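You operate a simulated robot arm through the tools that you are given. There is no shell and no other tool. Be economical: measure what you need, move in short steps, check, and stop when the job is done.

You run a simulated two-armed robot. Do the job below in one go: nothing can be reset, and whatever is moved stays where it is left.

TASK
On the front shelf, fold the grey rag in half.

Only the result counts: the job must be done as asked and must still hold three seconds after the hand-in. Knocking over, shifting, dropping, spilling or breaking anything else fails it. Flat cloth is picked up by pressing the open fingertips on it (5 to 10 N) and closing them slowly along it; thin cloth reads only 2 to 8 mm in the jaws.

THE ROBOT
Two 7-joint arms with two-finger parallel grippers on one trunk, on a base that drives. Base frame: it is fixed to the floor where the robot stands at the start and does not move with it; the origin is under the middle of the robot, x ahead of it, y to its left, z up. Units: mm, degrees, N and s.
The left shoulder is at the start at [50, 187, 935], the right one opposite. With the tool pointing down near the work surface each hand reaches from about 100 to 660 mm from the robot's upright axis, wherever it stands, measured 20 degrees to its own side. Places, roughly: front shelf [500, 400, 600]. Payload 3.43 kg a hand.
The tool frame of a hand sits at the grasp point between the pads (the TCP): z along the fingers, y along the line on which they close. The tips reach 30 mm beyond it. Largest opening 94 mm; finger width 28, thickness 10; the body of the gripper, 50 by 96 mm, starts 55 mm behind the TCP.
Orientation is that of the tool frame in the base frame, as a unit quaternion [w, x, y, z]. With the fingers straight down and closing along the base's y, the tool's x points along the base's -x, its y along +y and its z along -z.

THE INTERFACE
- The arms move only by the tool step_arm. It takes "left_commands", "right_commands" or both (then of equal length, played together; a hand with none holds still); each is a list of rows, each an object (a shift or turn left out is 0, a gripper value left out holds the last) with "gripper": the finger opening in m, from 0 to 0.094; "travel": the shift along the tool's x, y, z in units of 20 mm (1.0 is 20 mm), a list of three; "dr": the turn, a rotation vector about the tool's x, y, z in units of 4 degrees (1.0 is 4 degrees), a list of three. In form: [{"gripper": gripper, "travel": [dx, dy, dz], "dr": [ax, ay, az]}, ...]. A call has 1 to 12 rows; each row shifts and turns the commanded pose from where the row before left it, along the tool's axes as they then stand. A call with a number of a shift or a turn outside -1 to 1 is refused whole. A row lasts 0.2 s, in which the tool goes at most 50 mm and 8.6 degrees; a call with a longer step from one row to the next is refused whole, and so is a gripper value outside its range. A pose out of reach is approached as far as the arm can. The call stops where the force on the tool passes 40 N (or 10 N more than at its start, if that is more) or the arm is blocked; 0.2 s more then pass. The fingers move at their own pace (about 153 mm/s each) and stop on an object; they squeeze with about 26 N. The grip force told is the motor's: it shows also when the fingers shut on nothing. Time passes only in rows, and 0.2 s behind the last, so rows that do not move let the fingers close. It gives the time, the measured TCP pose, the force on the tool (base axes), the opening and the grip force at its end, in the units of the frame above (readings bear some noise), with the torque about the TCP (base axes, N m) and any sound that the robot's microphone picked up, and new pictures: "show" is both (left out), scene, wrist or none (wrist: the cameras of the hands that moved).
- Cameras (640 x 400 px; columns grow to the right, rows downward): "scene" is now at [126.4, 34.5, 1075.3]; the picture's right is [0.46, -0.89, 0.00], its down [-0.67, -0.35, -0.66] and it looks along [0.58, 0.30, -0.75] (base axes); focal length 252 px, centre (320, 200). "left" rides on the left gripper at [76, -14, -103] in its tool frame; the picture's right is [0.18, 0.98, 0.00], its down [-0.75, 0.14, -0.64] and it looks along [-0.63, 0.12, 0.77] (tool axes); focal length 243 px, centre (320, 200). "right" rides on the right gripper at [76, 14, -103] in its tool frame; the picture's right is [-0.18, 0.98, 0.00], its down [-0.75, -0.14, -0.64] and it looks along [-0.63, -0.12, 0.77] (tool axes); focal length 243 px, centre (320, 200). There is no depth. A picture from a camera that has moved, and an enlarged one, comes with that camera's place and axes in the base frame and with its lens.
- move_column(by): slides the trunk up (or, below 0, down) by that many mm; the arms and the scene camera ride with it, the base frame stays. It gives what a move gives, with no picture.
- drive_base(legs): drives the robot by 1 to 6 legs, each [ahead, left, turn to the left] in mm, mm and degrees, along the robot's own axes; the way and the turn of a leg run together, so that a leg with both is an arc; at most 1500 mm and 180 degrees a leg. The arms and the cameras ride along, it lands a little off, and it stops where it bumps. It gives what a move gives, and a new picture of the scene camera.
- aim_head(pan, tilt): turns the head with the scene camera to pan (to the left, within 80 degrees either way) and tilt (down, from -29 to 69), counted from straight ahead of the robot. It gives what a move gives, and a new picture of the scene camera.
- enlarge(camera, box): a new picture of the part [left, top, right, bottom] of that camera's present view, enlarged. No time passes.
- close_job(): hands the job in; it is judged then, once.

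Work in short steps. Places have to be worked out from the pictures, the camera data and where the tool is seen: move nearer, look again, correct. Check each grasp and each placing, and mend what went wrong. You have 120 turns and 260 pictures in all, those below and enlarged ones among them. Open the grippers and draw the arms clear of the work before you hand the job in, unless the task says otherwise; then end with one line.

The tools are called after ">>>" as name(argument=value, ...) on one line, values as JSON. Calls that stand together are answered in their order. step_arm: Moves the arms, as the interface text tells. Its arguments: {"type":"object","properties":{"left_commands":{"type":"array"},"right_commands":{"type":"array"},"show":{"type":"string","enum":["both","scene","wrist","none"]}},"required":[]} The other tools are called the same way: move_column (by) slides the trunk up or down; drive_base (legs) drives the base; aim_head (pan, tilt) turns the head that bears the scene camera; enlarge (camera, box) takes an enlarged picture of a part of a camera's view; close_job () hands the job in.

At the start:

```text
clock: 0.0
left_position: [294.5, 325.6, 796.2]
left_ee_rot: [0.0, 0.0, 1.0, 0.0]
left_ft_force: [-0.7, 0.1, 0.0]
left_moment: [-0.01, 0.0, -0.02]
left_opening: 94.1
left_grasp_force: 0.0
right_position: [402.4, -18.9, 799.0]
right_ee_rot: [0.001, 0.0, 1.0, 0.0]
right_ft_force: [0.7, -0.9, 0.0]
right_moment: [-0.02, -0.01, 0.0]
right_opening: 93.9
right_grasp_force: 0.1
trunk travel left (down, up): [-150.0, 282.0]
robot x, y, heading: [5.5, 1.0, -0.1]
head pan, tilt: [27.6, 49.0]
```

scene: 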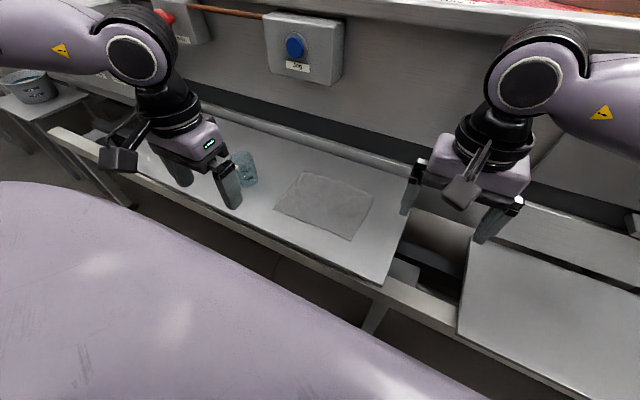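
right: 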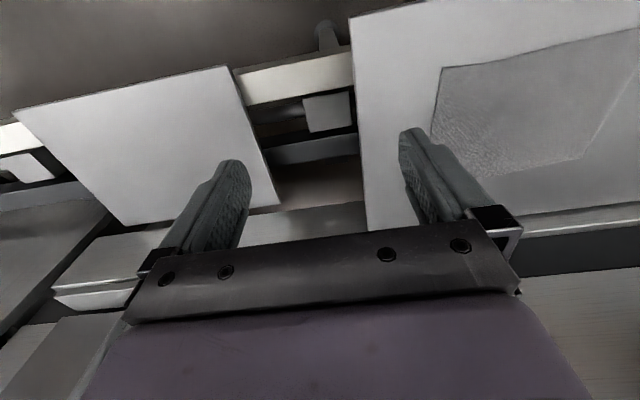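
left: 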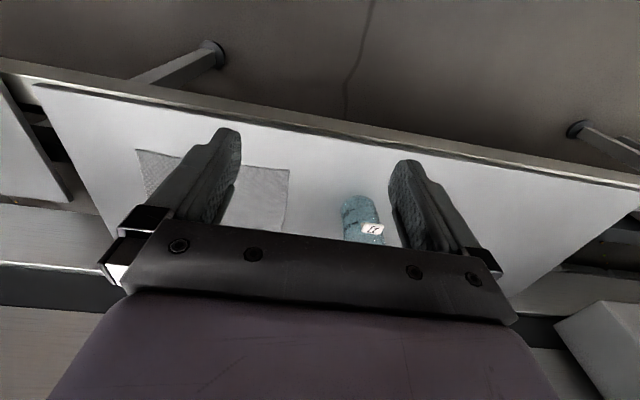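

I place the rag at roughly x 415–570, y 108–318, on a surface near z 600. I'll enlarge the view to refine the corners.

>>> enlarge(camera="scene", box=[220, 130, 420, 255])

>>> enlarge(camera="left", box=[20, 60, 420, 310])

```text
3.20 times, centred on (320, 192) of scene
camera zoom: at [126.4, 34.5, 1075.3], right [0.46, -0.89, 0.0], down [-0.67, -0.35, -0.66], along [0.58, 0.3, -0.75], focal length 805 px, centre (320, 224)
```

zoom: 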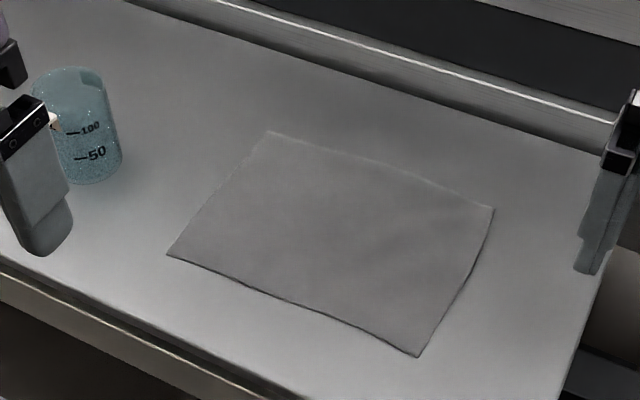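

```text
1.60 times, centred on (220, 185) of left
camera zoom: at [217.2, 312.6, 897.9], right [-0.18, 0.98, 0.0], down [0.75, 0.14, 0.64], along [0.63, 0.12, -0.77], focal length 388 px, centre (480, 224)
```

zoom: 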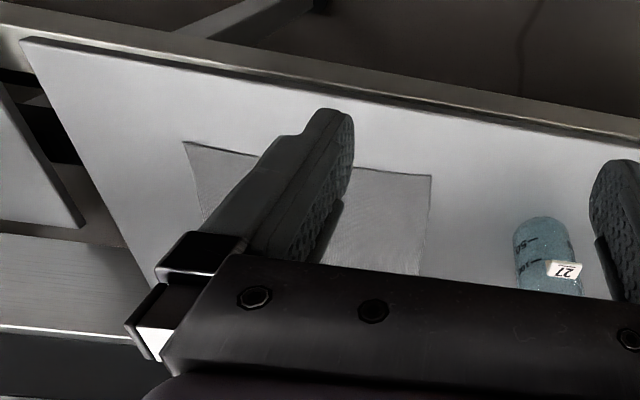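

Combining the scene and wrist views, the shelf surface comes out at z≈615. The corners are about (404,305), (408,106), (558,107) and (553,305). I'll fold the near edge onto the far edge with both hands, so I move above the near corners first.

>>> step_arm(left_commands=[{"gripper": 0.04, "travel": [-0.77, -0.316, 0.66]}, {"travel": [-0.77, -0.316, 0.66]}, {"travel": [-0.77, -0.316, 0.66]}, {"travel": [-0.77, -0.316, 0.66]}, {"travel": [-0.77, -0.316, 0.66]}, {"travel": [-0.77, -0.316, 0.66]}, {"travel": [-0.77, -0.316, 0.66]}, {"travel": [-0.77, -0.316, 0.66]}, {}], right_commands=[{"gripper": 0.04, "travel": [-0.0975, 0.975, 0.68]}, {"travel": [-0.0975, 0.975, 0.68]}, {"travel": [-0.0975, 0.975, 0.68]}, {"travel": [-0.0975, 0.975, 0.68]}, {"travel": [-0.0975, 0.975, 0.68]}, {"travel": [-0.0975, 0.975, 0.68]}, {"travel": [-0.0975, 0.975, 0.68]}, {"travel": [-0.0975, 0.975, 0.68]}, {}])

```text
clock: 2.0
left_position: [416.6, 275.4, 687.5]
left_ee_rot: [0.001, 0.0, 1.0, 0.0]
left_ft_force: [0.3, -0.2, 0.9]
left_moment: [-0.04, 0.0, -0.01]
left_opening: 40.0
left_grasp_force: 0.1
right_position: [418.0, 136.5, 690.2]
right_ee_rot: [0.0, -0.001, 1.0, 0.0]
right_ft_force: [0.7, -0.6, 0.5]
right_moment: [-0.02, 0.01, -0.04]
right_opening: 40.0
right_grasp_force: 0.1
trunk travel left (down, up): [-150.0, 282.0]
robot x, y, heading: [-2.7, 2.2, 0.2]
head pan, tilt: [27.6, 49.0]
camera scene: at [126.4, 34.5, 1075.3], right [0.46, -0.89, 0.0], down [-0.67, -0.35, -0.66], along [0.58, 0.3, -0.75], focal length 252 px, centre (320, 200)
camera right: at [341.6, 150.8, 794.0], right [0.18, 0.98, 0.0], down [0.75, -0.14, 0.64], along [0.63, -0.12, -0.77], focal length 243 px, centre (320, 200)
camera left: at [340.5, 261.0, 790.8], right [-0.18, 0.98, 0.0], down [0.75, 0.14, 0.64], along [0.63, 0.12, -0.77], focal length 243 px, centre (320, 200)
```

scene: 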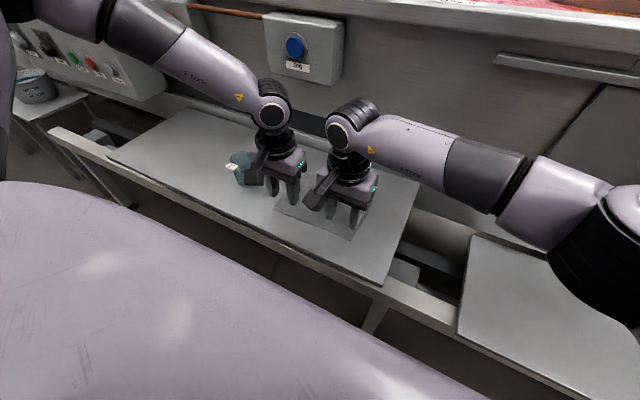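
right: 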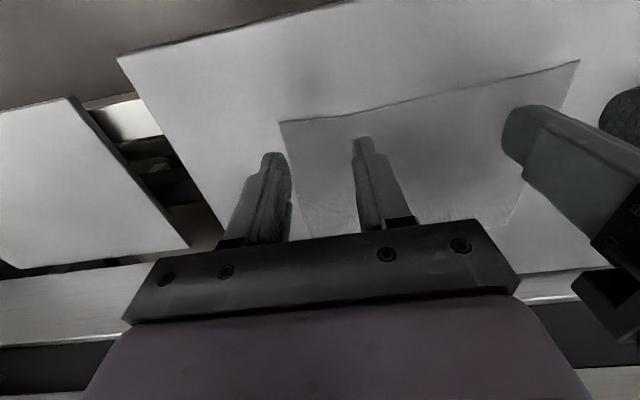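
left: 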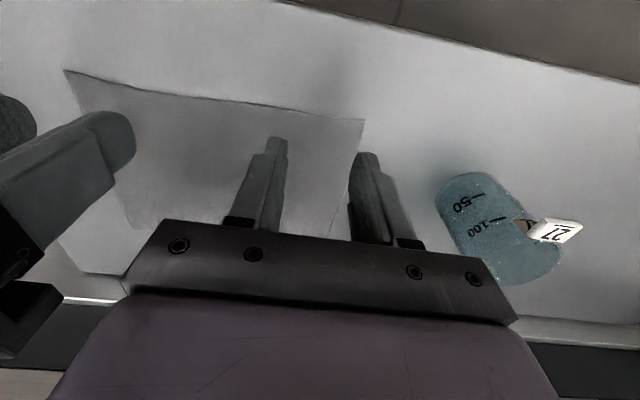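

Corners are confirmed with the surface at z≈615, and both fingers sit over the near edge. I lower to just above contact.

>>> step_arm(left_commands=[{"travel": [0, 0, 0.6]}, {"travel": [0, 0, 0.6]}, {"travel": [0, 0, 0.5]}, {}], right_commands=[{"travel": [0, 0, 0.7]}, {"travel": [0, 0, 0.6]}, {"travel": [0, 0, 0.5]}, {}], show="wrist")

```text
clock: 3.0
left_position: [416.4, 276.3, 655.2]
left_ee_rot: [-0.001, 0.0, 1.0, 0.0]
left_ft_force: [0.2, -0.2, 0.3]
left_moment: [-0.03, 0.0, 0.0]
left_opening: 39.8
left_grasp_force: 0.0
right_position: [419.8, 137.0, 653.7]
right_ee_rot: [0.0, 0.0, 1.0, 0.0]
right_ft_force: [0.4, -0.4, -0.1]
right_moment: [0.02, 0.01, -0.03]
right_opening: 40.3
right_grasp_force: 0.0
trunk travel left (down, up): [-150.0, 282.0]
robot x, y, heading: [1.1, -0.7, -0.1]
head pan, tilt: [27.6, 49.0]
camera right: at [343.0, 149.7, 757.9], right [0.18, 0.98, 0.0], down [0.75, -0.14, 0.64], along [0.63, -0.12, -0.77], focal length 243 px, centre (320, 200)
camera left: at [340.2, 261.8, 757.6], right [-0.18, 0.98, 0.0], down [0.75, 0.14, 0.64], along [0.63, 0.12, -0.77], focal length 243 px, centre (320, 200)
```

right: 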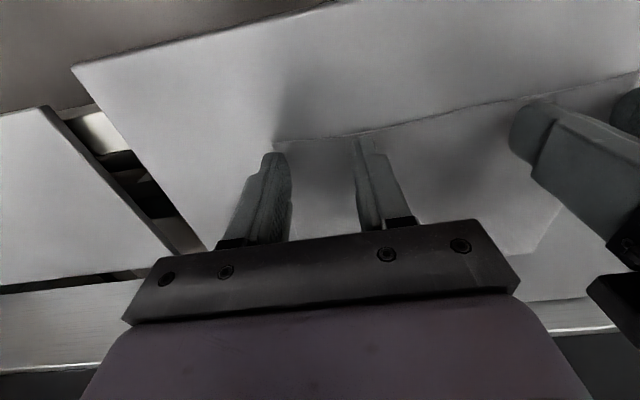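
left: 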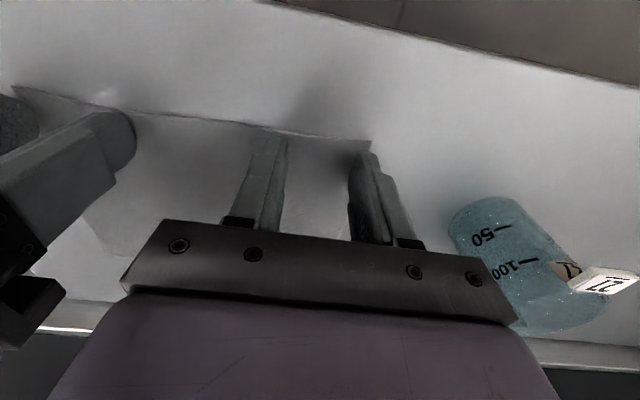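

The fingers are about 9 mm above contact, so I creep down in small steps and watch the force.

>>> step_arm(left_commands=[{"travel": [0, 0, 0.12]}, {"travel": [0, 0, 0.12]}, {"travel": [0, 0, 0.1]}, {}], right_commands=[{"travel": [0, 0, 0.12]}, {"travel": [0, 0, 0.12]}, {"travel": [0, 0, 0.1]}, {}], show="none")

```text
clock: 4.0
left_position: [417.2, 276.9, 651.0]
left_ee_rot: [0.002, -0.001, 1.0, 0.001]
left_ft_force: [-0.1, 0.9, 9.5]
left_moment: [0.0, 0.02, 0.01]
left_opening: 40.1
left_grasp_force: 0.0
right_position: [418.9, 135.8, 650.3]
right_ee_rot: [0.002, -0.001, 1.0, 0.001]
right_ft_force: [1.8, -4.0, 27.4]
right_moment: [-0.42, -0.05, 0.0]
right_opening: 40.3
right_grasp_force: 0.4
trunk travel left (down, up): [-150.0, 282.0]
robot x, y, heading: [-0.2, -3.9, 0.1]
head pan, tilt: [27.6, 49.0]
```

Both hands are touching at TCP z≈650, so the surface is about z 620. Left presses with 9.5 N and right with 27 N, so I ease the right hand.

>>> step_arm(left_commands=[{}, {}], right_commands=[{"travel": [0, 0, -0.1]}, {}], show="none")

```text
clock: 4.6
left_position: [416.1, 276.1, 650.3]
left_ee_rot: [0.002, 0.0, 1.0, 0.001]
left_ft_force: [-0.8, 2.6, 20.4]
left_moment: [0.04, 0.13, 0.01]
left_opening: 40.0
left_grasp_force: 0.0
right_position: [417.8, 136.6, 651.6]
right_ee_rot: [0.001, 0.0, 1.0, 0.001]
right_ft_force: [3.0, -0.5, 17.9]
right_moment: [-0.2, -0.1, 0.0]
right_opening: 40.0
right_grasp_force: 0.4
trunk travel left (down, up): [-150.0, 282.0]
robot x, y, heading: [1.8, 1.2, -0.1]
head pan, tilt: [27.6, 49.0]
```

Force changes about 5 N per mm, so I raise both hands about 2 mm.

>>> step_arm(left_commands=[{"travel": [0, 0, -0.1]}, {}, {}], right_commands=[{"travel": [0, 0, -0.09]}, {}, {}], show="none")

```text
clock: 5.4
left_position: [416.5, 275.8, 651.3]
left_ee_rot: [0.0, 0.001, 1.0, -0.001]
left_ft_force: [0.3, -0.2, 7.2]
left_moment: [0.07, 0.0, 0.02]
left_opening: 39.9
left_grasp_force: 0.0
right_position: [418.4, 135.9, 651.5]
right_ee_rot: [0.001, -0.001, 1.0, 0.0]
right_ft_force: [-0.4, -0.8, 5.6]
right_moment: [-0.03, 0.0, -0.01]
right_opening: 39.9
right_grasp_force: 0.3
trunk travel left (down, up): [-150.0, 282.0]
robot x, y, heading: [-2.2, 0.5, 0.1]
head pan, tilt: [27.6, 49.0]
```

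Forces of 7.2 and 5.6 N are in range. I close both grippers slowly along the cloth.

>>> step_arm(left_commands=[{"gripper": 0.036}, {"gripper": 0.032}, {"gripper": 0.028}, {"gripper": 0.024}, {"gripper": 0.02}, {"gripper": 0.016}, {"gripper": 0.012}, {"gripper": 0.008}, {"gripper": 0.004}, {"gripper": 0.0}, {}, {}], right_commands=[{"gripper": 0.036}, {"gripper": 0.032}, {"gripper": 0.028}, {"gripper": 0.024}, {"gripper": 0.02}, {"gripper": 0.016}, {"gripper": 0.012}, {"gripper": 0.008}, {"gripper": 0.004}, {"gripper": 0.0}, {}, {}], show="both")

```text
clock: 8.0
left_position: [418.0, 275.7, 652.7]
left_ee_rot: [0.0, 0.0, 1.0, -0.001]
left_ft_force: [1.0, -14.6, 0.9]
left_moment: [-0.4, -0.01, 0.05]
left_opening: 2.1
left_grasp_force: 25.9
right_position: [418.9, 137.7, 652.1]
right_ee_rot: [0.0, -0.001, 1.0, 0.002]
right_ft_force: [-0.7, 14.0, 0.3]
right_moment: [0.36, -0.01, 0.02]
right_opening: 2.8
right_grasp_force: 26.5
trunk travel left (down, up): [-150.0, 282.0]
robot x, y, heading: [-4.5, 2.4, -0.0]
head pan, tilt: [27.6, 49.0]
camera scene: at [126.3, 34.4, 1075.3], right [0.46, -0.89, 0.0], down [-0.67, -0.35, -0.66], along [0.58, 0.3, -0.75], focal length 252 px, centre (320, 200)
camera right: at [342.1, 150.9, 755.6], right [0.18, 0.98, 0.0], down [0.75, -0.14, 0.64], along [0.63, -0.11, -0.77], focal length 243 px, centre (320, 200)
camera left: at [340.6, 261.7, 753.7], right [-0.18, 0.98, 0.0], down [0.75, 0.14, 0.64], along [0.63, 0.12, -0.77], focal length 243 px, centre (320, 200)
```

scene: 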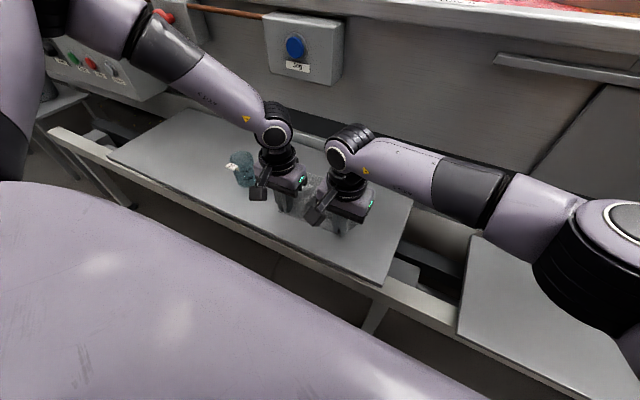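
right: 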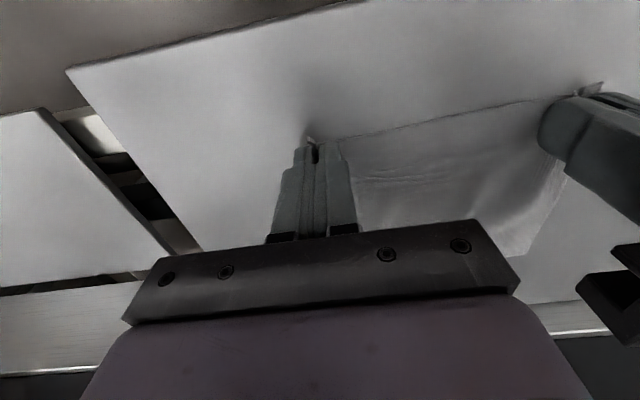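
left: 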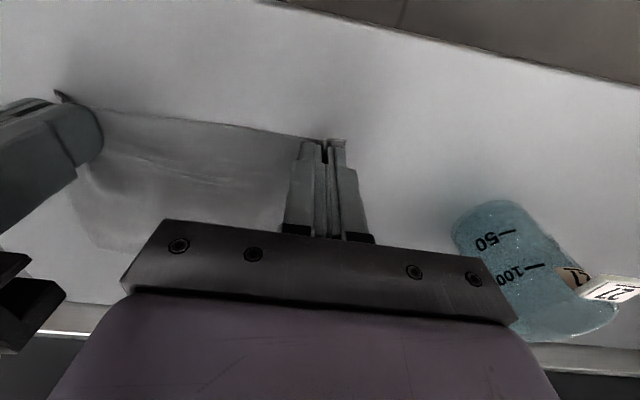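

Both hands have hold (2–3 mm in the jaws) and the cloth is stretched taut between them. I relax that slightly inward, then lift in an arc toward the far edge, tipping the fingers back as I go.

>>> step_arm(left_commands=[{"travel": [-0.05, -0.15, -0.65]}, {"travel": [-0.255, 0, -0.745], "dr": [0, 1, 0]}, {"travel": [-0.555, 0, -0.73], "dr": [0, 1, 0]}, {"travel": [-0.67, 0, -0.63], "dr": [0, 1, 0]}, {"travel": [-0.856, 0, -0.565], "dr": [0, 1, 0]}, {"travel": [-0.976, 0, -0.405], "dr": [0, 1, 0]}, {}], right_commands=[{"travel": [-0.05, 0.15, -0.65]}, {"travel": [-0.255, 0, -0.745], "dr": [0, 1, 0]}, {"travel": [-0.555, 0, -0.73], "dr": [0, 1, 0]}, {"travel": [-0.67, 0, -0.63], "dr": [0, 1, 0]}, {"travel": [-0.856, 0, -0.565], "dr": [0, 1, 0]}, {"travel": [-0.976, 0, -0.405], "dr": [0, 1, 0]}, {}])

```text
clock: 9.8
left_position: [463.3, 286.0, 729.8]
left_ee_rot: [-0.174, 0.0, 0.985, 0.0]
left_ft_force: [-0.7, 0.4, -0.9]
left_moment: [0.01, -0.01, 0.0]
left_opening: 0.0
left_grasp_force: 26.5
left hand out of reach, approached as far as the arm can: row 5, 6
right_position: [497.6, 39.2, 705.8]
right_ee_rot: [-0.155, 0.027, 0.988, 0.004]
right_ft_force: [-0.1, 0.0, 0.1]
right_moment: [0.03, 0.03, -0.01]
right_opening: 1.9
right_grasp_force: 25.9
right hand out of reach, approached as far as the arm can: row 3, 4, 5, 6
trunk travel left (down, up): [-150.0, 282.0]
robot x, y, heading: [0.9, 1.2, 0.3]
head pan, tilt: [27.6, 49.0]
stopped in row 7 (right hand): the arm was blocked; the commanded pose is now the measured one
camera scene: at [126.4, 34.4, 1075.3], right [0.46, -0.89, 0.0], down [-0.67, -0.35, -0.66], along [0.58, 0.3, -0.75], focal length 252 px, centre (320, 200)
camera right: at [457.7, 56.5, 827.6], right [0.23, 0.97, -0.06], down [0.9, -0.19, 0.38], along [0.36, -0.14, -0.92], focal length 243 px, centre (320, 200)
camera left: at [426.1, 272.1, 850.5], right [-0.17, 0.98, 0.06], down [0.93, 0.14, 0.34], along [0.33, 0.12, -0.94], focal length 243 px, centre (320, 200)
```

scene: 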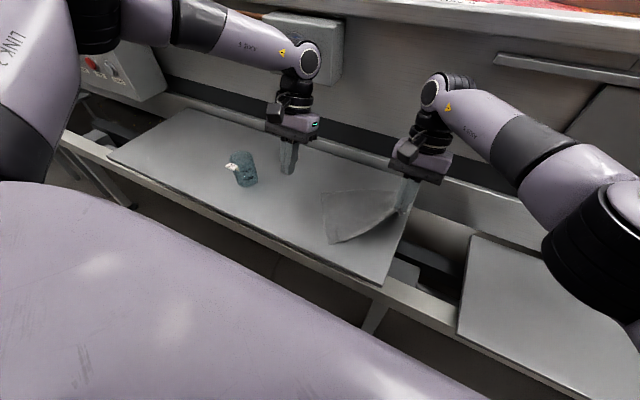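
right: 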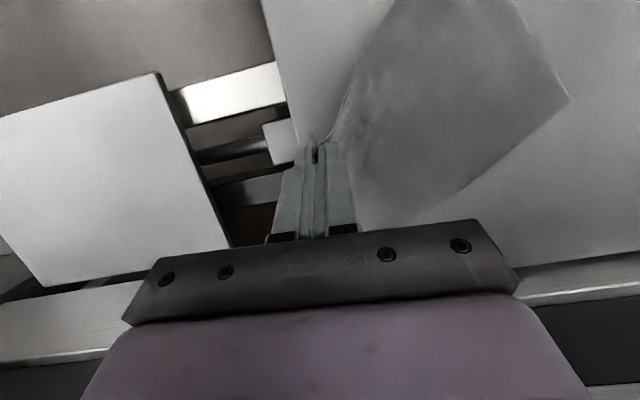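
left: 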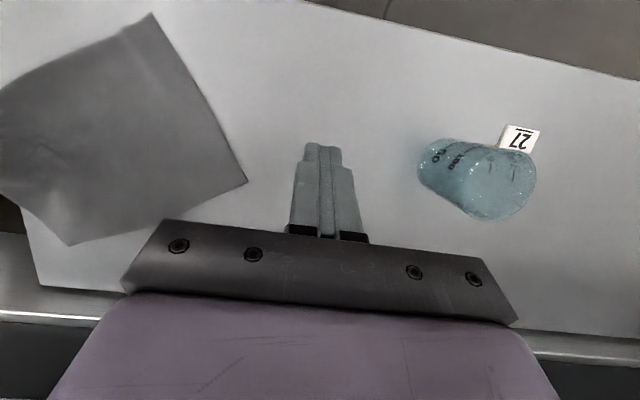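

The tilt put the arms out of reach: the right hand was pulled aside and the left lost the cloth. The right hand still holds its corner. I'll straighten both hands and look before picking up the other near corner again.

>>> step_arm(left_commands=[{"gripper": 0.04, "dr": [0, -1, 0]}, {"dr": [0, -1, 0]}, {"dr": [0, -1, 0]}, {"dr": [0, -1, 0]}, {"dr": [0, -1, 0]}, {}, {}], right_commands=[{"travel": [0.1, -0.04, 0.15], "dr": [0, -0.89, 0]}, {"travel": [0.1, -0.04, 0.15], "dr": [0, -0.89, 0]}, {"travel": [0.1, -0.04, 0.15], "dr": [0, -0.89, 0]}, {"travel": [0.1, -0.04, 0.15], "dr": [0, -0.89, 0]}, {"travel": [0.1, -0.04, 0.15], "dr": [0, -0.89, 0]}, {"dr": [0, 0, -0.78]}, {}])

```text
clock: 11.4
left_position: [462.6, 285.8, 728.5]
left_ee_rot: [0.0, 0.0, 1.0, 0.0]
left_ft_force: [0.2, 0.9, 0.8]
left_moment: [-0.01, 0.0, 0.01]
left_opening: 40.1
left_grasp_force: 0.2
right_position: [483.8, 39.6, 694.0]
right_ee_rot: [0.002, -0.002, 1.0, 0.001]
right_ft_force: [-0.6, 0.1, -0.4]
right_moment: [0.01, 0.0, -0.03]
right_opening: 2.0
right_grasp_force: 26.2
trunk travel left (down, up): [-150.0, 282.0]
robot x, y, heading: [3.4, 3.1, -0.0]
head pan, tilt: [27.6, 49.0]
camera scene: at [126.4, 34.5, 1075.3], right [0.46, -0.89, 0.0], down [-0.67, -0.35, -0.66], along [0.58, 0.3, -0.75], focal length 252 px, centre (320, 200)
camera right: at [407.5, 52.7, 797.0], right [0.18, 0.98, 0.0], down [0.75, -0.14, 0.64], along [0.63, -0.12, -0.77], focal length 243 px, centre (320, 200)
camera left: at [386.1, 272.4, 830.5], right [-0.18, 0.98, 0.0], down [0.75, 0.14, 0.64], along [0.63, 0.12, -0.77], focal length 243 px, centre (320, 200)
```

scene: 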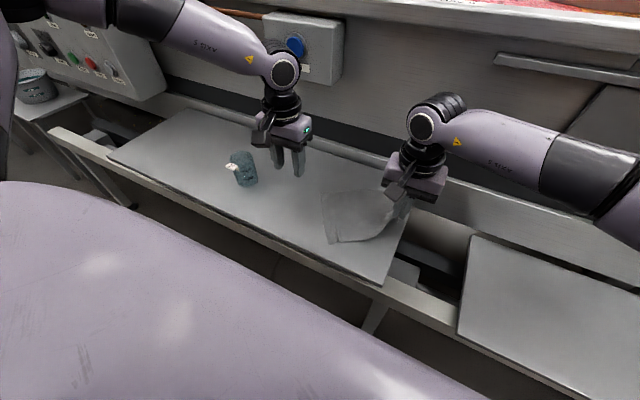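
right: 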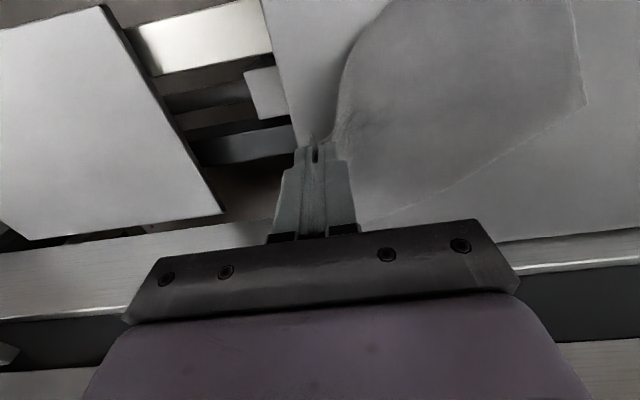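
left: 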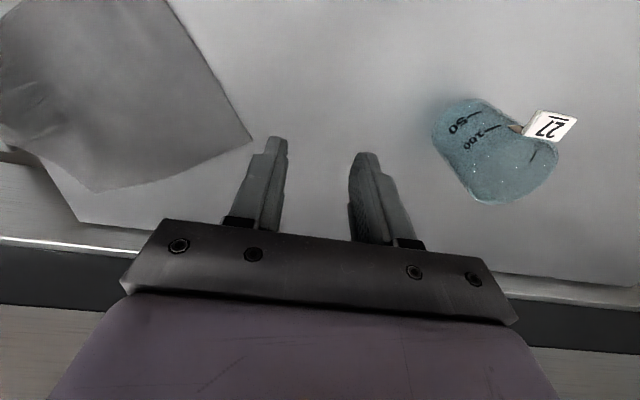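

I'll look closer at how the rag lies now.

>>> enlarge(camera="scene", box=[270, 150, 470, 275])

```text
3.20 times, centred on (370, 212) of scene
camera zoom: at [126.4, 34.5, 1075.3], right [0.46, -0.89, 0.0], down [-0.67, -0.35, -0.66], along [0.58, 0.3, -0.75], focal length 805 px, centre (160, 160)
```

zoom: 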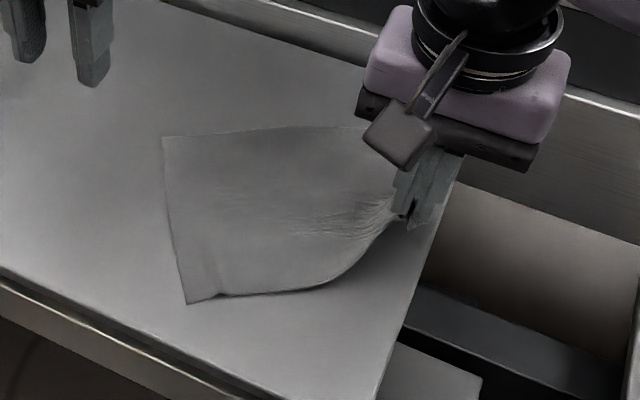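

D, the loose near corner, is at (377,143), and the D–C edge runs along (0.56,−0.83). I move the left hand above that edge near D and yaw it to match.

>>> step_arm(left_commands=[{"travel": [0.348, -0.877, 0.214]}, {"travel": [0.348, -0.877, 0.214]}, {"travel": [0.348, -0.877, 0.214]}, {"travel": [0.348, -0.877, 0.214]}, {"travel": [0.348, -0.877, 0.214]}, {"travel": [0.348, -0.877, 0.214]}, {"travel": [0.348, -0.877, 0.214]}, {"travel": [0.348, -0.877, 0.214]}, {"travel": [0.348, -0.877, 0.214]}, {}], show="none")

>>> step_arm(left_commands=[{"dr": [0, 0, -1]}, {"dr": [0, 0, -1]}, {"dr": [0, 0, -1]}, {"dr": [0, 0, -1]}, {"dr": [0, 0, -1]}, {"dr": [0, 0, -1]}, {"dr": [0, 0, -1]}, {"dr": [0, 0, -1]}, {"dr": [0, 0, -0.5]}, {}])

```text
clock: 13.6
left_position: [385.3, 160.3, 706.7]
left_ee_rot: [0.001, 0.0, 1.0, -0.001]
left_ft_force: [-0.1, -0.2, -0.3]
left_moment: [0.02, 0.01, 0.01]
left_opening: 40.0
left_grasp_force: 0.1
left hand out of reach, approached as far as the arm can: row 7, 8, 9
right_position: [484.7, 39.1, 694.0]
right_ee_rot: [0.0, -0.003, 1.0, 0.0]
right_ft_force: [-0.6, -0.5, 0.1]
right_moment: [-0.04, 0.0, -0.01]
right_opening: 1.9
right_grasp_force: 26.2
trunk travel left (down, up): [-150.0, 282.0]
robot x, y, heading: [0.7, 0.1, -0.0]
head pan, tilt: [27.6, 49.0]
```

```text
clock: 15.8
left_position: [385.3, 160.7, 708.1]
left_ee_rot: [0.0, -0.294, 0.956, 0.0]
left_ft_force: [-0.6, 0.3, 0.5]
left_moment: [0.02, -0.02, 0.02]
left_opening: 40.1
left_grasp_force: 0.0
right_position: [484.8, 39.4, 693.6]
right_ee_rot: [0.001, -0.003, 1.0, -0.001]
right_ft_force: [0.8, 0.5, 1.4]
right_moment: [0.06, -0.02, 0.0]
right_opening: 1.8
right_grasp_force: 25.8
trunk travel left (down, up): [-150.0, 282.0]
robot x, y, heading: [-0.5, -0.8, 0.0]
head pan, tilt: [27.6, 49.0]
camera scene: at [126.4, 34.5, 1075.3], right [0.46, -0.89, 0.0], down [-0.67, -0.35, -0.66], along [0.58, 0.3, -0.75], focal length 252 px, centre (320, 200)
camera left: at [330.5, 106.5, 809.8], right [-0.7, 0.71, 0.0], down [0.55, 0.54, 0.64], along [0.46, 0.45, -0.77], focal length 243 px, centre (320, 200)
```

scene: 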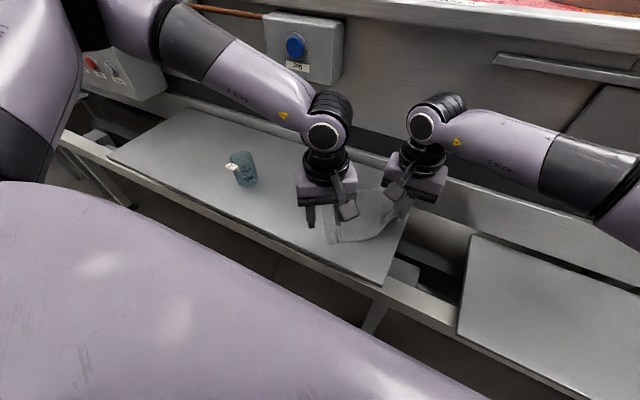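
left: 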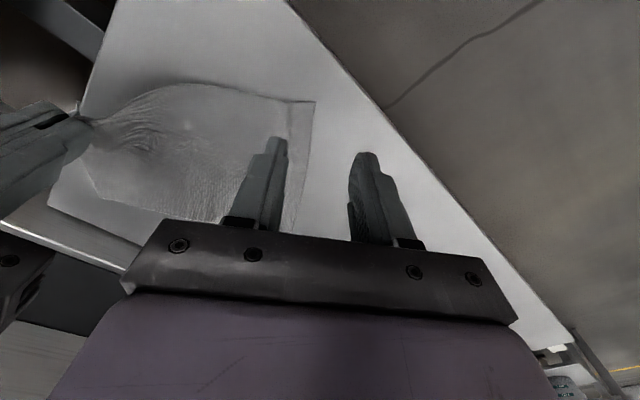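

The left hand can't reach far enough across the body. I give the right hand slack to the left, then shift the base 70 mm right so the left hand can reach D without dragging the rag.

>>> step_arm(right_commands=[{"travel": [0, 0.7, 0]}, {"travel": [0, 0.7, 0]}, {"travel": [0, 0.7, 0]}, {}], show="none")

>>> drive_base(legs=[[0, -70, 0]])

```text
clock: 16.8
left_position: [386.7, 162.6, 706.5]
left_ee_rot: [0.0, -0.295, 0.955, 0.002]
left_ft_force: [3.2, 27.5, -0.3]
left_moment: [-2.53, 0.33, 0.38]
left_opening: 40.1
left_grasp_force: 0.1
right_position: [485.8, 78.4, 692.3]
right_ee_rot: [0.0, -0.004, 1.0, -0.002]
right_ft_force: [-3.1, -27.5, -0.5]
right_moment: [3.01, -0.33, 2.6]
right_opening: 1.7
right_grasp_force: 25.9
trunk travel left (down, up): [-150.0, 282.0]
robot x, y, heading: [-2.0, -0.7, -0.1]
head pan, tilt: [27.6, 49.0]
```

```text
clock: 18.1
left_position: [385.3, 97.3, 707.9]
left_ee_rot: [-0.001, -0.294, 0.956, 0.002]
left_ft_force: [-0.2, -0.7, -0.3]
left_moment: [-0.05, 0.06, 0.03]
left_opening: 40.0
left_grasp_force: 0.0
right_position: [485.0, 12.9, 692.6]
right_ee_rot: [0.0, -0.006, 1.0, -0.001]
right_ft_force: [-0.7, -0.5, 0.4]
right_moment: [0.12, 0.01, 0.09]
right_opening: 1.8
right_grasp_force: 25.8
trunk travel left (down, up): [-150.0, 282.0]
robot x, y, heading: [-1.4, -65.3, 0.0]
head pan, tilt: [27.6, 49.0]
stopped in leg 1: the force on the tool passed its limit at 40 N (the readings are from after the stop); the commanded pose is now the measured one
camera scene: at [126.4, -30.7, 1075.3], right [0.46, -0.89, 0.0], down [-0.67, -0.35, -0.66], along [0.58, 0.3, -0.75], focal length 252 px, centre (320, 200)
```

scene: 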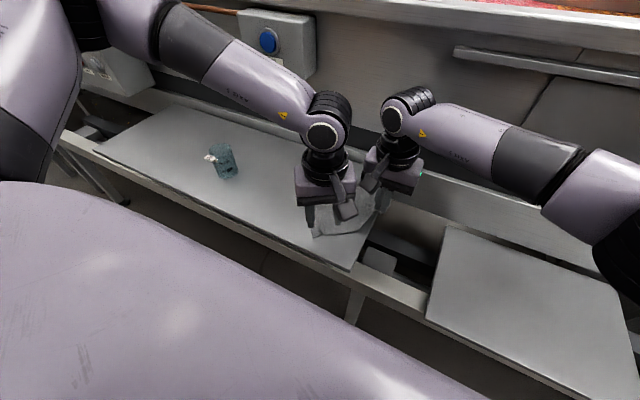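

The hands touched each other lightly but are now apart, and the cloth is still held. I move the left hand to its grasp spot near D and lower partway.

>>> step_arm(left_commands=[{"travel": [-0.5, 0.29, 0.3]}, {"travel": [-0.5, 0.29, 0.3]}, {"travel": [-0.49, 0.28, 0.4]}, {}, {}])

```text
clock: 19.3
left_position: [401.1, 128.3, 686.4]
left_ee_rot: [-0.001, -0.295, 0.956, 0.001]
left_ft_force: [0.3, -0.4, 0.2]
left_moment: [0.0, -0.01, 0.0]
left_opening: 39.8
left_grasp_force: 0.0
right_position: [485.7, 12.7, 692.9]
right_ee_rot: [0.0, -0.006, 1.0, -0.001]
right_ft_force: [-0.6, -0.3, -0.1]
right_moment: [0.02, 0.0, -0.05]
right_opening: 2.0
right_grasp_force: 26.1
trunk travel left (down, up): [-150.0, 282.0]
robot x, y, heading: [-2.6, -68.8, -0.2]
head pan, tilt: [27.6, 49.0]
camera scene: at [126.4, -30.7, 1075.3], right [0.46, -0.89, 0.0], down [-0.67, -0.35, -0.66], along [0.58, 0.3, -0.75], focal length 252 px, centre (320, 200)
camera left: at [346.6, 74.2, 788.9], right [-0.71, 0.71, 0.0], down [0.54, 0.54, 0.64], along [0.45, 0.46, -0.77], focal length 243 px, centre (320, 200)
```

scene: 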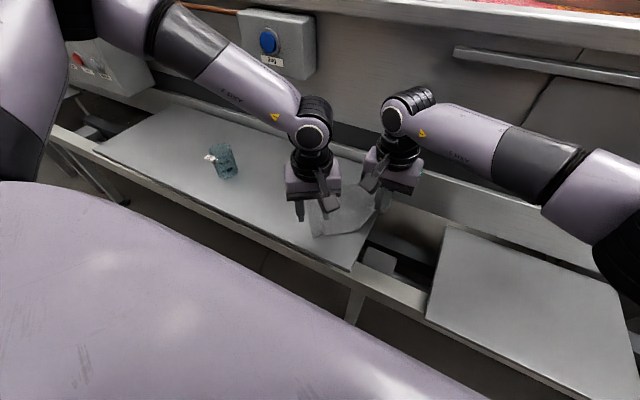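
left: 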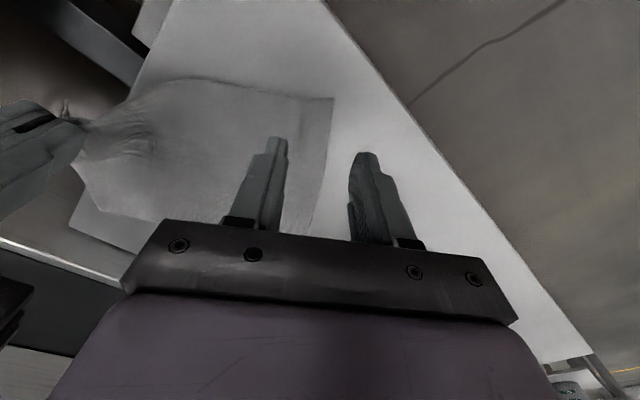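

D has crept to about (377,118). Before closing in I yaw the right hand parallel to the left one, which swings its camera out of the way.

>>> step_arm(right_commands=[{"dr": [0, 0, -1]}, {"dr": [0, 0, -1]}, {"dr": [0, 0, -1]}, {"dr": [0, 0, -1]}, {"dr": [0, 0, -1]}, {"dr": [0, 0, -1]}, {"dr": [0, 0, -1]}, {"dr": [0, 0, -1]}, {"dr": [0, 0, -0.5]}, {}], show="none")

>>> step_arm(left_commands=[{"gripper": 0.038, "travel": [0.33, -0.52, 0.25]}, {"travel": [0.33, -0.52, 0.25]}, {"travel": [0, 0, 0.4]}, {}])

```text
clock: 21.5
left_position: [401.0, 128.7, 686.6]
left_ee_rot: [0.0, -0.295, 0.956, 0.001]
left_ft_force: [-0.4, -0.2, -0.2]
left_moment: [0.02, -0.01, 0.02]
left_opening: 39.7
left_grasp_force: 0.2
right_position: [484.8, 13.6, 692.1]
right_ee_rot: [0.0, -0.299, 0.954, -0.002]
right_ft_force: [0.8, -0.7, 0.3]
right_moment: [-0.02, 0.03, 0.0]
right_opening: 1.7
right_grasp_force: 25.8
trunk travel left (down, up): [-150.0, 282.0]
robot x, y, heading: [-5.3, -62.9, -0.1]
head pan, tilt: [27.6, 49.0]
```

```text
clock: 22.5
left_position: [394.2, 118.1, 678.9]
left_ee_rot: [-0.001, -0.295, 0.955, 0.0]
left_ft_force: [-0.9, 0.7, 0.8]
left_moment: [0.02, 0.0, -0.01]
left_opening: 38.3
left_grasp_force: 0.1
left hand out of reach, approached as far as the arm can: row 2, 3
right_position: [484.0, 13.2, 692.8]
right_ee_rot: [-0.001, -0.298, 0.955, -0.002]
right_ft_force: [0.0, 0.6, -0.4]
right_moment: [0.0, 0.01, -0.01]
right_opening: 2.2
right_grasp_force: 25.7
trunk travel left (down, up): [-150.0, 282.0]
robot x, y, heading: [-0.6, -65.4, -0.2]
head pan, tilt: [27.6, 49.0]
camera scene: at [126.4, -30.7, 1075.3], right [0.46, -0.89, 0.0], down [-0.67, -0.35, -0.66], along [0.58, 0.3, -0.75], focal length 252 px, centre (320, 200)
camera left: at [339.8, 63.5, 780.3], right [-0.71, 0.71, 0.0], down [0.54, 0.54, 0.64], along [0.45, 0.46, -0.77], focal length 243 px, centre (320, 200)
```

scene: 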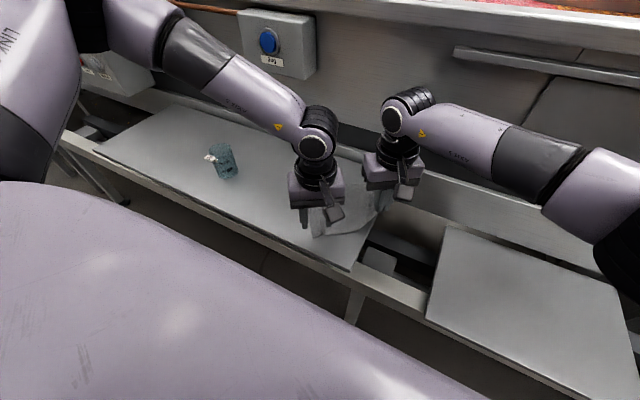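
left: 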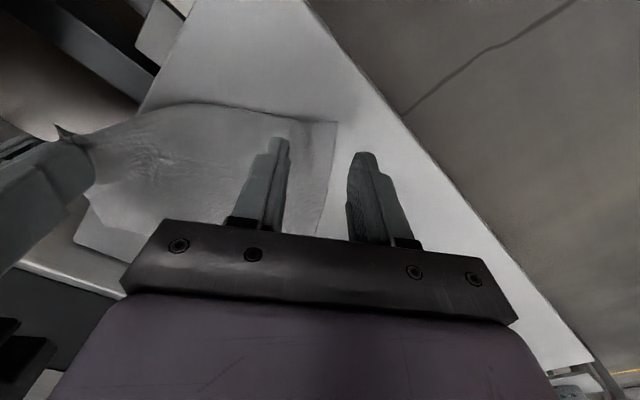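

The left hand is at its limit again, so I shift both hands left and drive another 60 mm right. That keeps the right hand in place over the cloth.

>>> step_arm(left_commands=[{"travel": [-0.56, 0.83, -0.4]}, {"travel": [-0.56, 0.83, -0.4]}, {"travel": [-0.56, 0.83, 0]}, {"travel": [-0.56, 0.83, 0]}, {"travel": [0, 0, 0]}, {}], right_commands=[{}, {"travel": [-0.56, 0.83, 0]}, {"travel": [-0.56, 0.83, 0]}, {"travel": [-0.56, 0.83, 0]}, {}, {}], show="none")

>>> drive_base(legs=[[0, -60, 0]])

```text
clock: 24.1
left_position: [393.5, 198.7, 695.3]
left_ee_rot: [-0.001, -0.295, 0.955, 0.001]
left_ft_force: [-0.2, 0.1, -0.4]
left_moment: [0.01, 0.02, 0.03]
left_opening: 38.2
left_grasp_force: 0.0
right_position: [503.4, 26.0, 689.6]
right_ee_rot: [-0.001, -0.273, 0.962, -0.004]
right_ft_force: [0.4, 0.7, 0.2]
right_moment: [0.01, 0.01, -0.03]
right_opening: 2.0
right_grasp_force: 25.6
right hand out of reach, approached as far as the arm can: row 4
trunk travel left (down, up): [-150.0, 282.0]
robot x, y, heading: [1.7, -65.2, -0.2]
head pan, tilt: [27.6, 49.0]
stopped in row 6 (right hand): the arm was blocked; the commanded pose is now the measured one
```

```text
clock: 25.3
left_position: [394.0, 137.8, 693.4]
left_ee_rot: [0.0, -0.295, 0.955, 0.002]
left_ft_force: [-0.1, 0.1, -1.0]
left_moment: [-0.01, -0.02, -0.05]
left_opening: 37.9
left_grasp_force: 0.0
right_position: [503.4, -33.9, 689.5]
right_ee_rot: [-0.002, -0.273, 0.962, -0.005]
right_ft_force: [-0.4, -0.2, -0.4]
right_moment: [-0.01, 0.0, 0.02]
right_opening: 1.7
right_grasp_force: 26.5
trunk travel left (down, up): [-150.0, 282.0]
robot x, y, heading: [1.1, -126.3, 0.1]
head pan, tilt: [27.6, 49.0]
camera scene: at [126.4, -91.0, 1075.3], right [0.46, -0.89, 0.0], down [-0.67, -0.35, -0.66], along [0.58, 0.3, -0.75], focal length 252 px, centre (320, 200)
```

scene: 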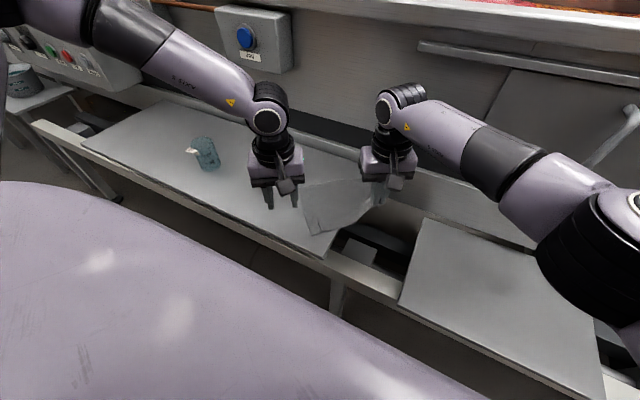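

The right hand couldn't take up all the slack, so the rag was probably pulled further right. I check how it lies.

>>> enlarge(camera="scene", box=[240, 140, 440, 265])

>>> enlarge(camera="left", box=[0, 0, 640, 400])

```text
3.20 times, centred on (340, 202) of scene
camera zoom: at [126.4, -91.0, 1075.3], right [0.46, -0.89, 0.0], down [-0.67, -0.35, -0.66], along [0.58, 0.3, -0.75], focal length 805 px, centre (256, 192)
```

zoom: 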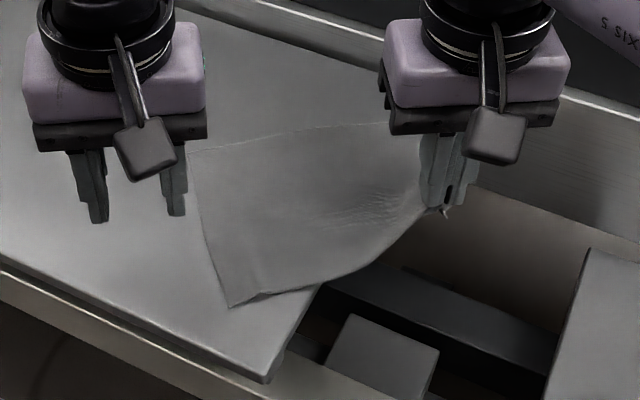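

```text
1.00 times, centred on (320, 200) of left (not enlarged: the box is as wide or as high as the picture)
camera zoom: at [339.6, 82.6, 796.8], right [-0.71, 0.71, 0.0], down [0.54, 0.54, 0.64], along [0.45, 0.46, -0.77], focal length 243 px, centre (320, 200)
```

zoom: 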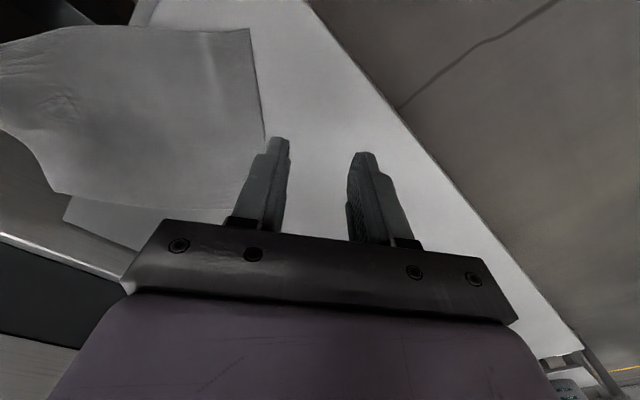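

The rag's left corners are now about A(491,158) and D(379,59), with the right side hanging off the board. I'll grip it near A with the left hand, then carry it back left with both hands by driving.

>>> step_arm(left_commands=[{"travel": [-0.66, -0.64, 0]}, {"travel": [-0.66, -0.64, 0]}, {"travel": [-0.66, -0.64, 0.3]}, {"travel": [-0.66, -0.64, 0.5]}, {"travel": [-0.66, -0.64, 0.5]}, {}, {}])

```text
clock: 26.9
left_position: [477.8, 127.4, 674.8]
left_ee_rot: [0.0, -0.295, 0.956, 0.001]
left_ft_force: [0.6, 0.2, 0.7]
left_moment: [0.01, -0.03, 0.0]
left_opening: 38.3
left_grasp_force: 0.1
left hand out of reach, approached as far as the arm can: row 5
right_position: [502.7, -33.7, 689.4]
right_ee_rot: [-0.002, -0.273, 0.962, -0.006]
right_ft_force: [0.3, 0.0, 0.2]
right_moment: [0.02, 0.01, -0.04]
right_opening: 1.9
right_grasp_force: 25.9
trunk travel left (down, up): [-150.0, 282.0]
robot x, y, heading: [0.4, -123.1, 0.2]
head pan, tilt: [27.6, 49.0]
camera scene: at [126.4, -91.1, 1075.3], right [0.46, -0.89, 0.0], down [-0.67, -0.35, -0.66], along [0.58, 0.3, -0.75], focal length 252 px, centre (320, 200)
camera left: at [423.4, 72.6, 776.0], right [-0.71, 0.71, 0.0], down [0.54, 0.54, 0.64], along [0.45, 0.46, -0.77], focal length 243 px, centre (320, 200)
```

scene: 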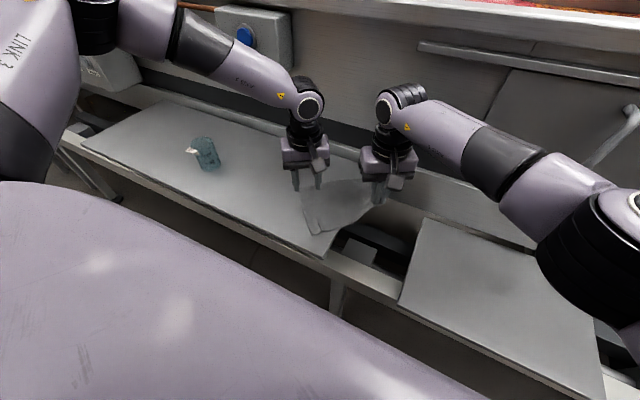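
left: 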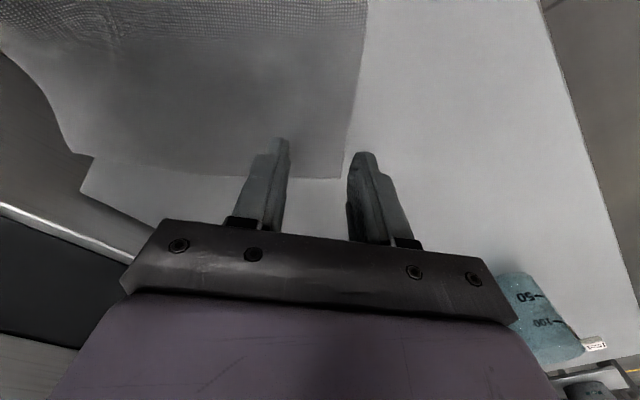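

The left hand's yaw seems to be what limits its reach. I turn it straight again and place both fingers on the cloth near A.

>>> step_arm(left_commands=[{"dr": [0, 0, 1]}, {"dr": [0, 0, 1]}, {"dr": [0, 0, 1]}, {"dr": [0, 0, 1]}, {"dr": [0, 0, 1]}, {"dr": [0, 0, 1]}, {"dr": [0, 0, 1]}, {"dr": [0, 0, 1]}, {"dr": [0, 0, 0.58]}, {"travel": [-0.1, -0.5, 0]}, {"travel": [0, -0.45, 0.2]}, {}], show="wrist")

```text
clock: 29.5
left_position: [471.9, 117.5, 679.3]
left_ee_rot: [0.0, 0.001, 1.0, 0.002]
left_ft_force: [0.2, 0.8, -0.5]
left_moment: [-0.01, -0.02, 0.03]
left_opening: 38.2
left_grasp_force: 0.1
left hand out of reach, approached as far as the arm can: row 10, 11
right_position: [503.4, -34.4, 689.4]
right_ee_rot: [-0.001, -0.273, 0.962, -0.005]
right_ft_force: [0.3, 0.7, -0.6]
right_moment: [-0.02, -0.01, -0.04]
right_opening: 2.2
right_grasp_force: 25.9
trunk travel left (down, up): [-150.0, 282.0]
robot x, y, heading: [-1.0, -124.2, 0.0]
head pan, tilt: [27.6, 49.0]
camera left: at [395.9, 101.8, 780.1], right [-0.18, 0.98, 0.0], down [0.75, 0.14, 0.64], along [0.63, 0.12, -0.77], focal length 243 px, centre (320, 200)
```

left: 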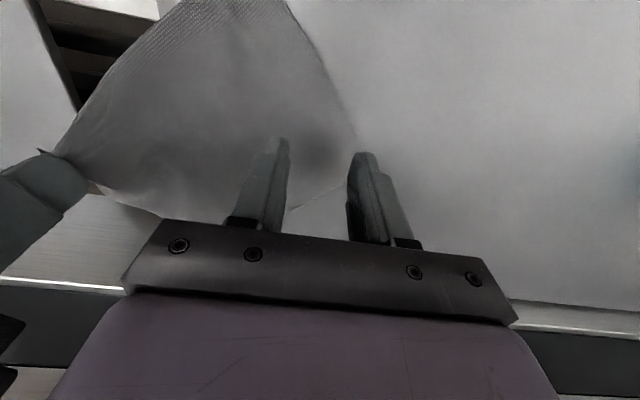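

The reach limit for the left hand looks diagonal: it can go further right when closer to the robot. So I go for corner D instead, around (410,60), which is the corner I need anyway.

>>> step_arm(left_commands=[{"gripper": 0.026, "travel": [0.8, 0, -0.3]}, {"travel": [0.8, -0.3, 0]}, {"travel": [0.8, -0.6, 0]}, {"travel": [0.7, -0.95, 0]}, {"travel": [0, -0.98, 0]}, {}, {}], show="both")

```text
clock: 31.1
left_position: [407.8, 59.7, 685.3]
left_ee_rot: [-0.001, 0.0, 1.0, 0.0]
left_ft_force: [0.0, 0.2, -0.2]
left_moment: [-0.04, -0.01, 0.02]
left_opening: 26.0
left_grasp_force: 0.1
right_position: [503.4, -33.3, 689.1]
right_ee_rot: [-0.002, -0.272, 0.962, -0.006]
right_ft_force: [-0.5, 0.5, 0.8]
right_moment: [0.0, -0.01, 0.01]
right_opening: 1.7
right_grasp_force: 25.9
trunk travel left (down, up): [-150.0, 282.0]
robot x, y, heading: [0.9, -124.6, 0.1]
head pan, tilt: [27.6, 49.0]
camera scene: at [126.4, -91.0, 1075.3], right [0.46, -0.89, 0.0], down [-0.67, -0.35, -0.66], along [0.58, 0.3, -0.75], focal length 252 px, centre (320, 200)
camera left: at [332.5, 46.3, 786.8], right [-0.18, 0.98, 0.0], down [0.75, 0.14, 0.64], along [0.63, 0.12, -0.77], focal length 243 px, centre (320, 200)
```

scene: 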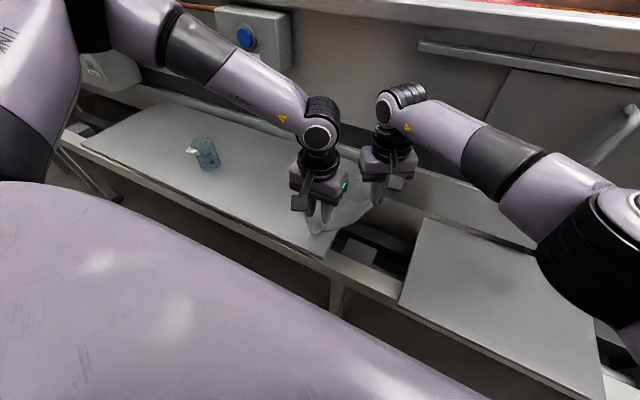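
left: 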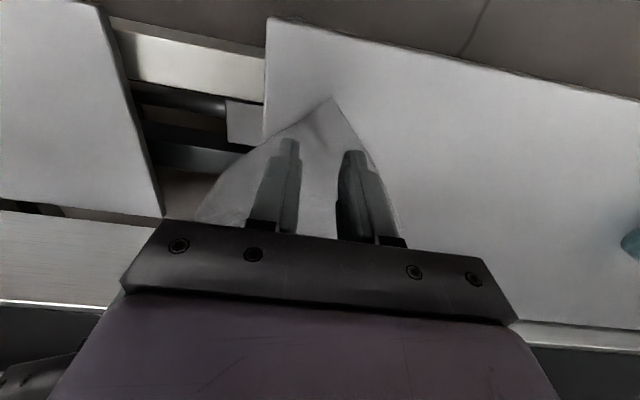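

The left hand is now centred over corner D, with both fingers on cloth. I lower to contact.

>>> step_arm(left_commands=[{"travel": [0, 0, 0.6]}, {"travel": [0, 0, 0.6]}, {"travel": [0, 0, 0.2]}, {"travel": [0, 0, 0.15]}, {"travel": [0, 0, 0.1]}, {}, {}], show="none")

```text
clock: 32.7
left_position: [401.4, 73.7, 662.1]
left_ee_rot: [0.0, 0.0, 1.0, 0.001]
left_ft_force: [0.1, -0.7, -0.8]
left_moment: [0.0, 0.02, 0.02]
left_opening: 25.9
left_grasp_force: 0.2
left hand out of reach, approached as far as the arm can: row 1, 2, 4
right_position: [503.9, -34.6, 689.0]
right_ee_rot: [-0.001, -0.273, 0.962, -0.006]
right_ft_force: [-0.7, 0.9, 0.5]
right_moment: [-0.02, -0.03, -0.03]
right_opening: 1.9
right_grasp_force: 26.0
trunk travel left (down, up): [-150.0, 282.0]
robot x, y, heading: [0.5, -126.7, 0.2]
head pan, tilt: [27.6, 49.0]
```

The limit also depends on height, so I raise the left hand back up and lower the trunk instead.

>>> step_arm(left_commands=[{"travel": [0, 0, -0.85]}, {"travel": [0, 0, -0.85]}, {}, {}], show="none")

>>> move_column(by=-28)

```text
clock: 33.7
left_position: [403.0, 73.6, 694.8]
left_ee_rot: [0.0, 0.0, 1.0, 0.002]
left_ft_force: [-0.1, 0.3, -0.3]
left_moment: [0.04, -0.01, 0.01]
left_opening: 26.0
left_grasp_force: 0.0
right_position: [502.7, -34.1, 689.0]
right_ee_rot: [-0.001, -0.273, 0.962, -0.005]
right_ft_force: [-0.5, -0.3, 0.3]
right_moment: [-0.03, -0.02, 0.01]
right_opening: 1.9
right_grasp_force: 26.4
trunk travel left (down, up): [-150.0, 282.0]
robot x, y, heading: [0.2, -121.1, 0.2]
head pan, tilt: [27.6, 49.0]
```

```text
clock: 34.5
left_position: [402.0, 73.0, 667.8]
left_ee_rot: [-0.001, 0.0, 1.0, 0.002]
left_ft_force: [-0.8, 0.2, -1.6]
left_moment: [-0.01, 0.03, 0.01]
left_opening: 26.2
left_grasp_force: 0.1
right_position: [503.0, -33.6, 661.3]
right_ee_rot: [-0.002, -0.273, 0.962, -0.005]
right_ft_force: [0.2, -0.6, 0.4]
right_moment: [-0.01, 0.03, 0.02]
right_opening: 2.0
right_grasp_force: 25.7
trunk travel left (down, up): [-122.0, 310.0]
robot x, y, heading: [-1.0, -127.5, 0.1]
head pan, tilt: [27.6, 49.0]
```

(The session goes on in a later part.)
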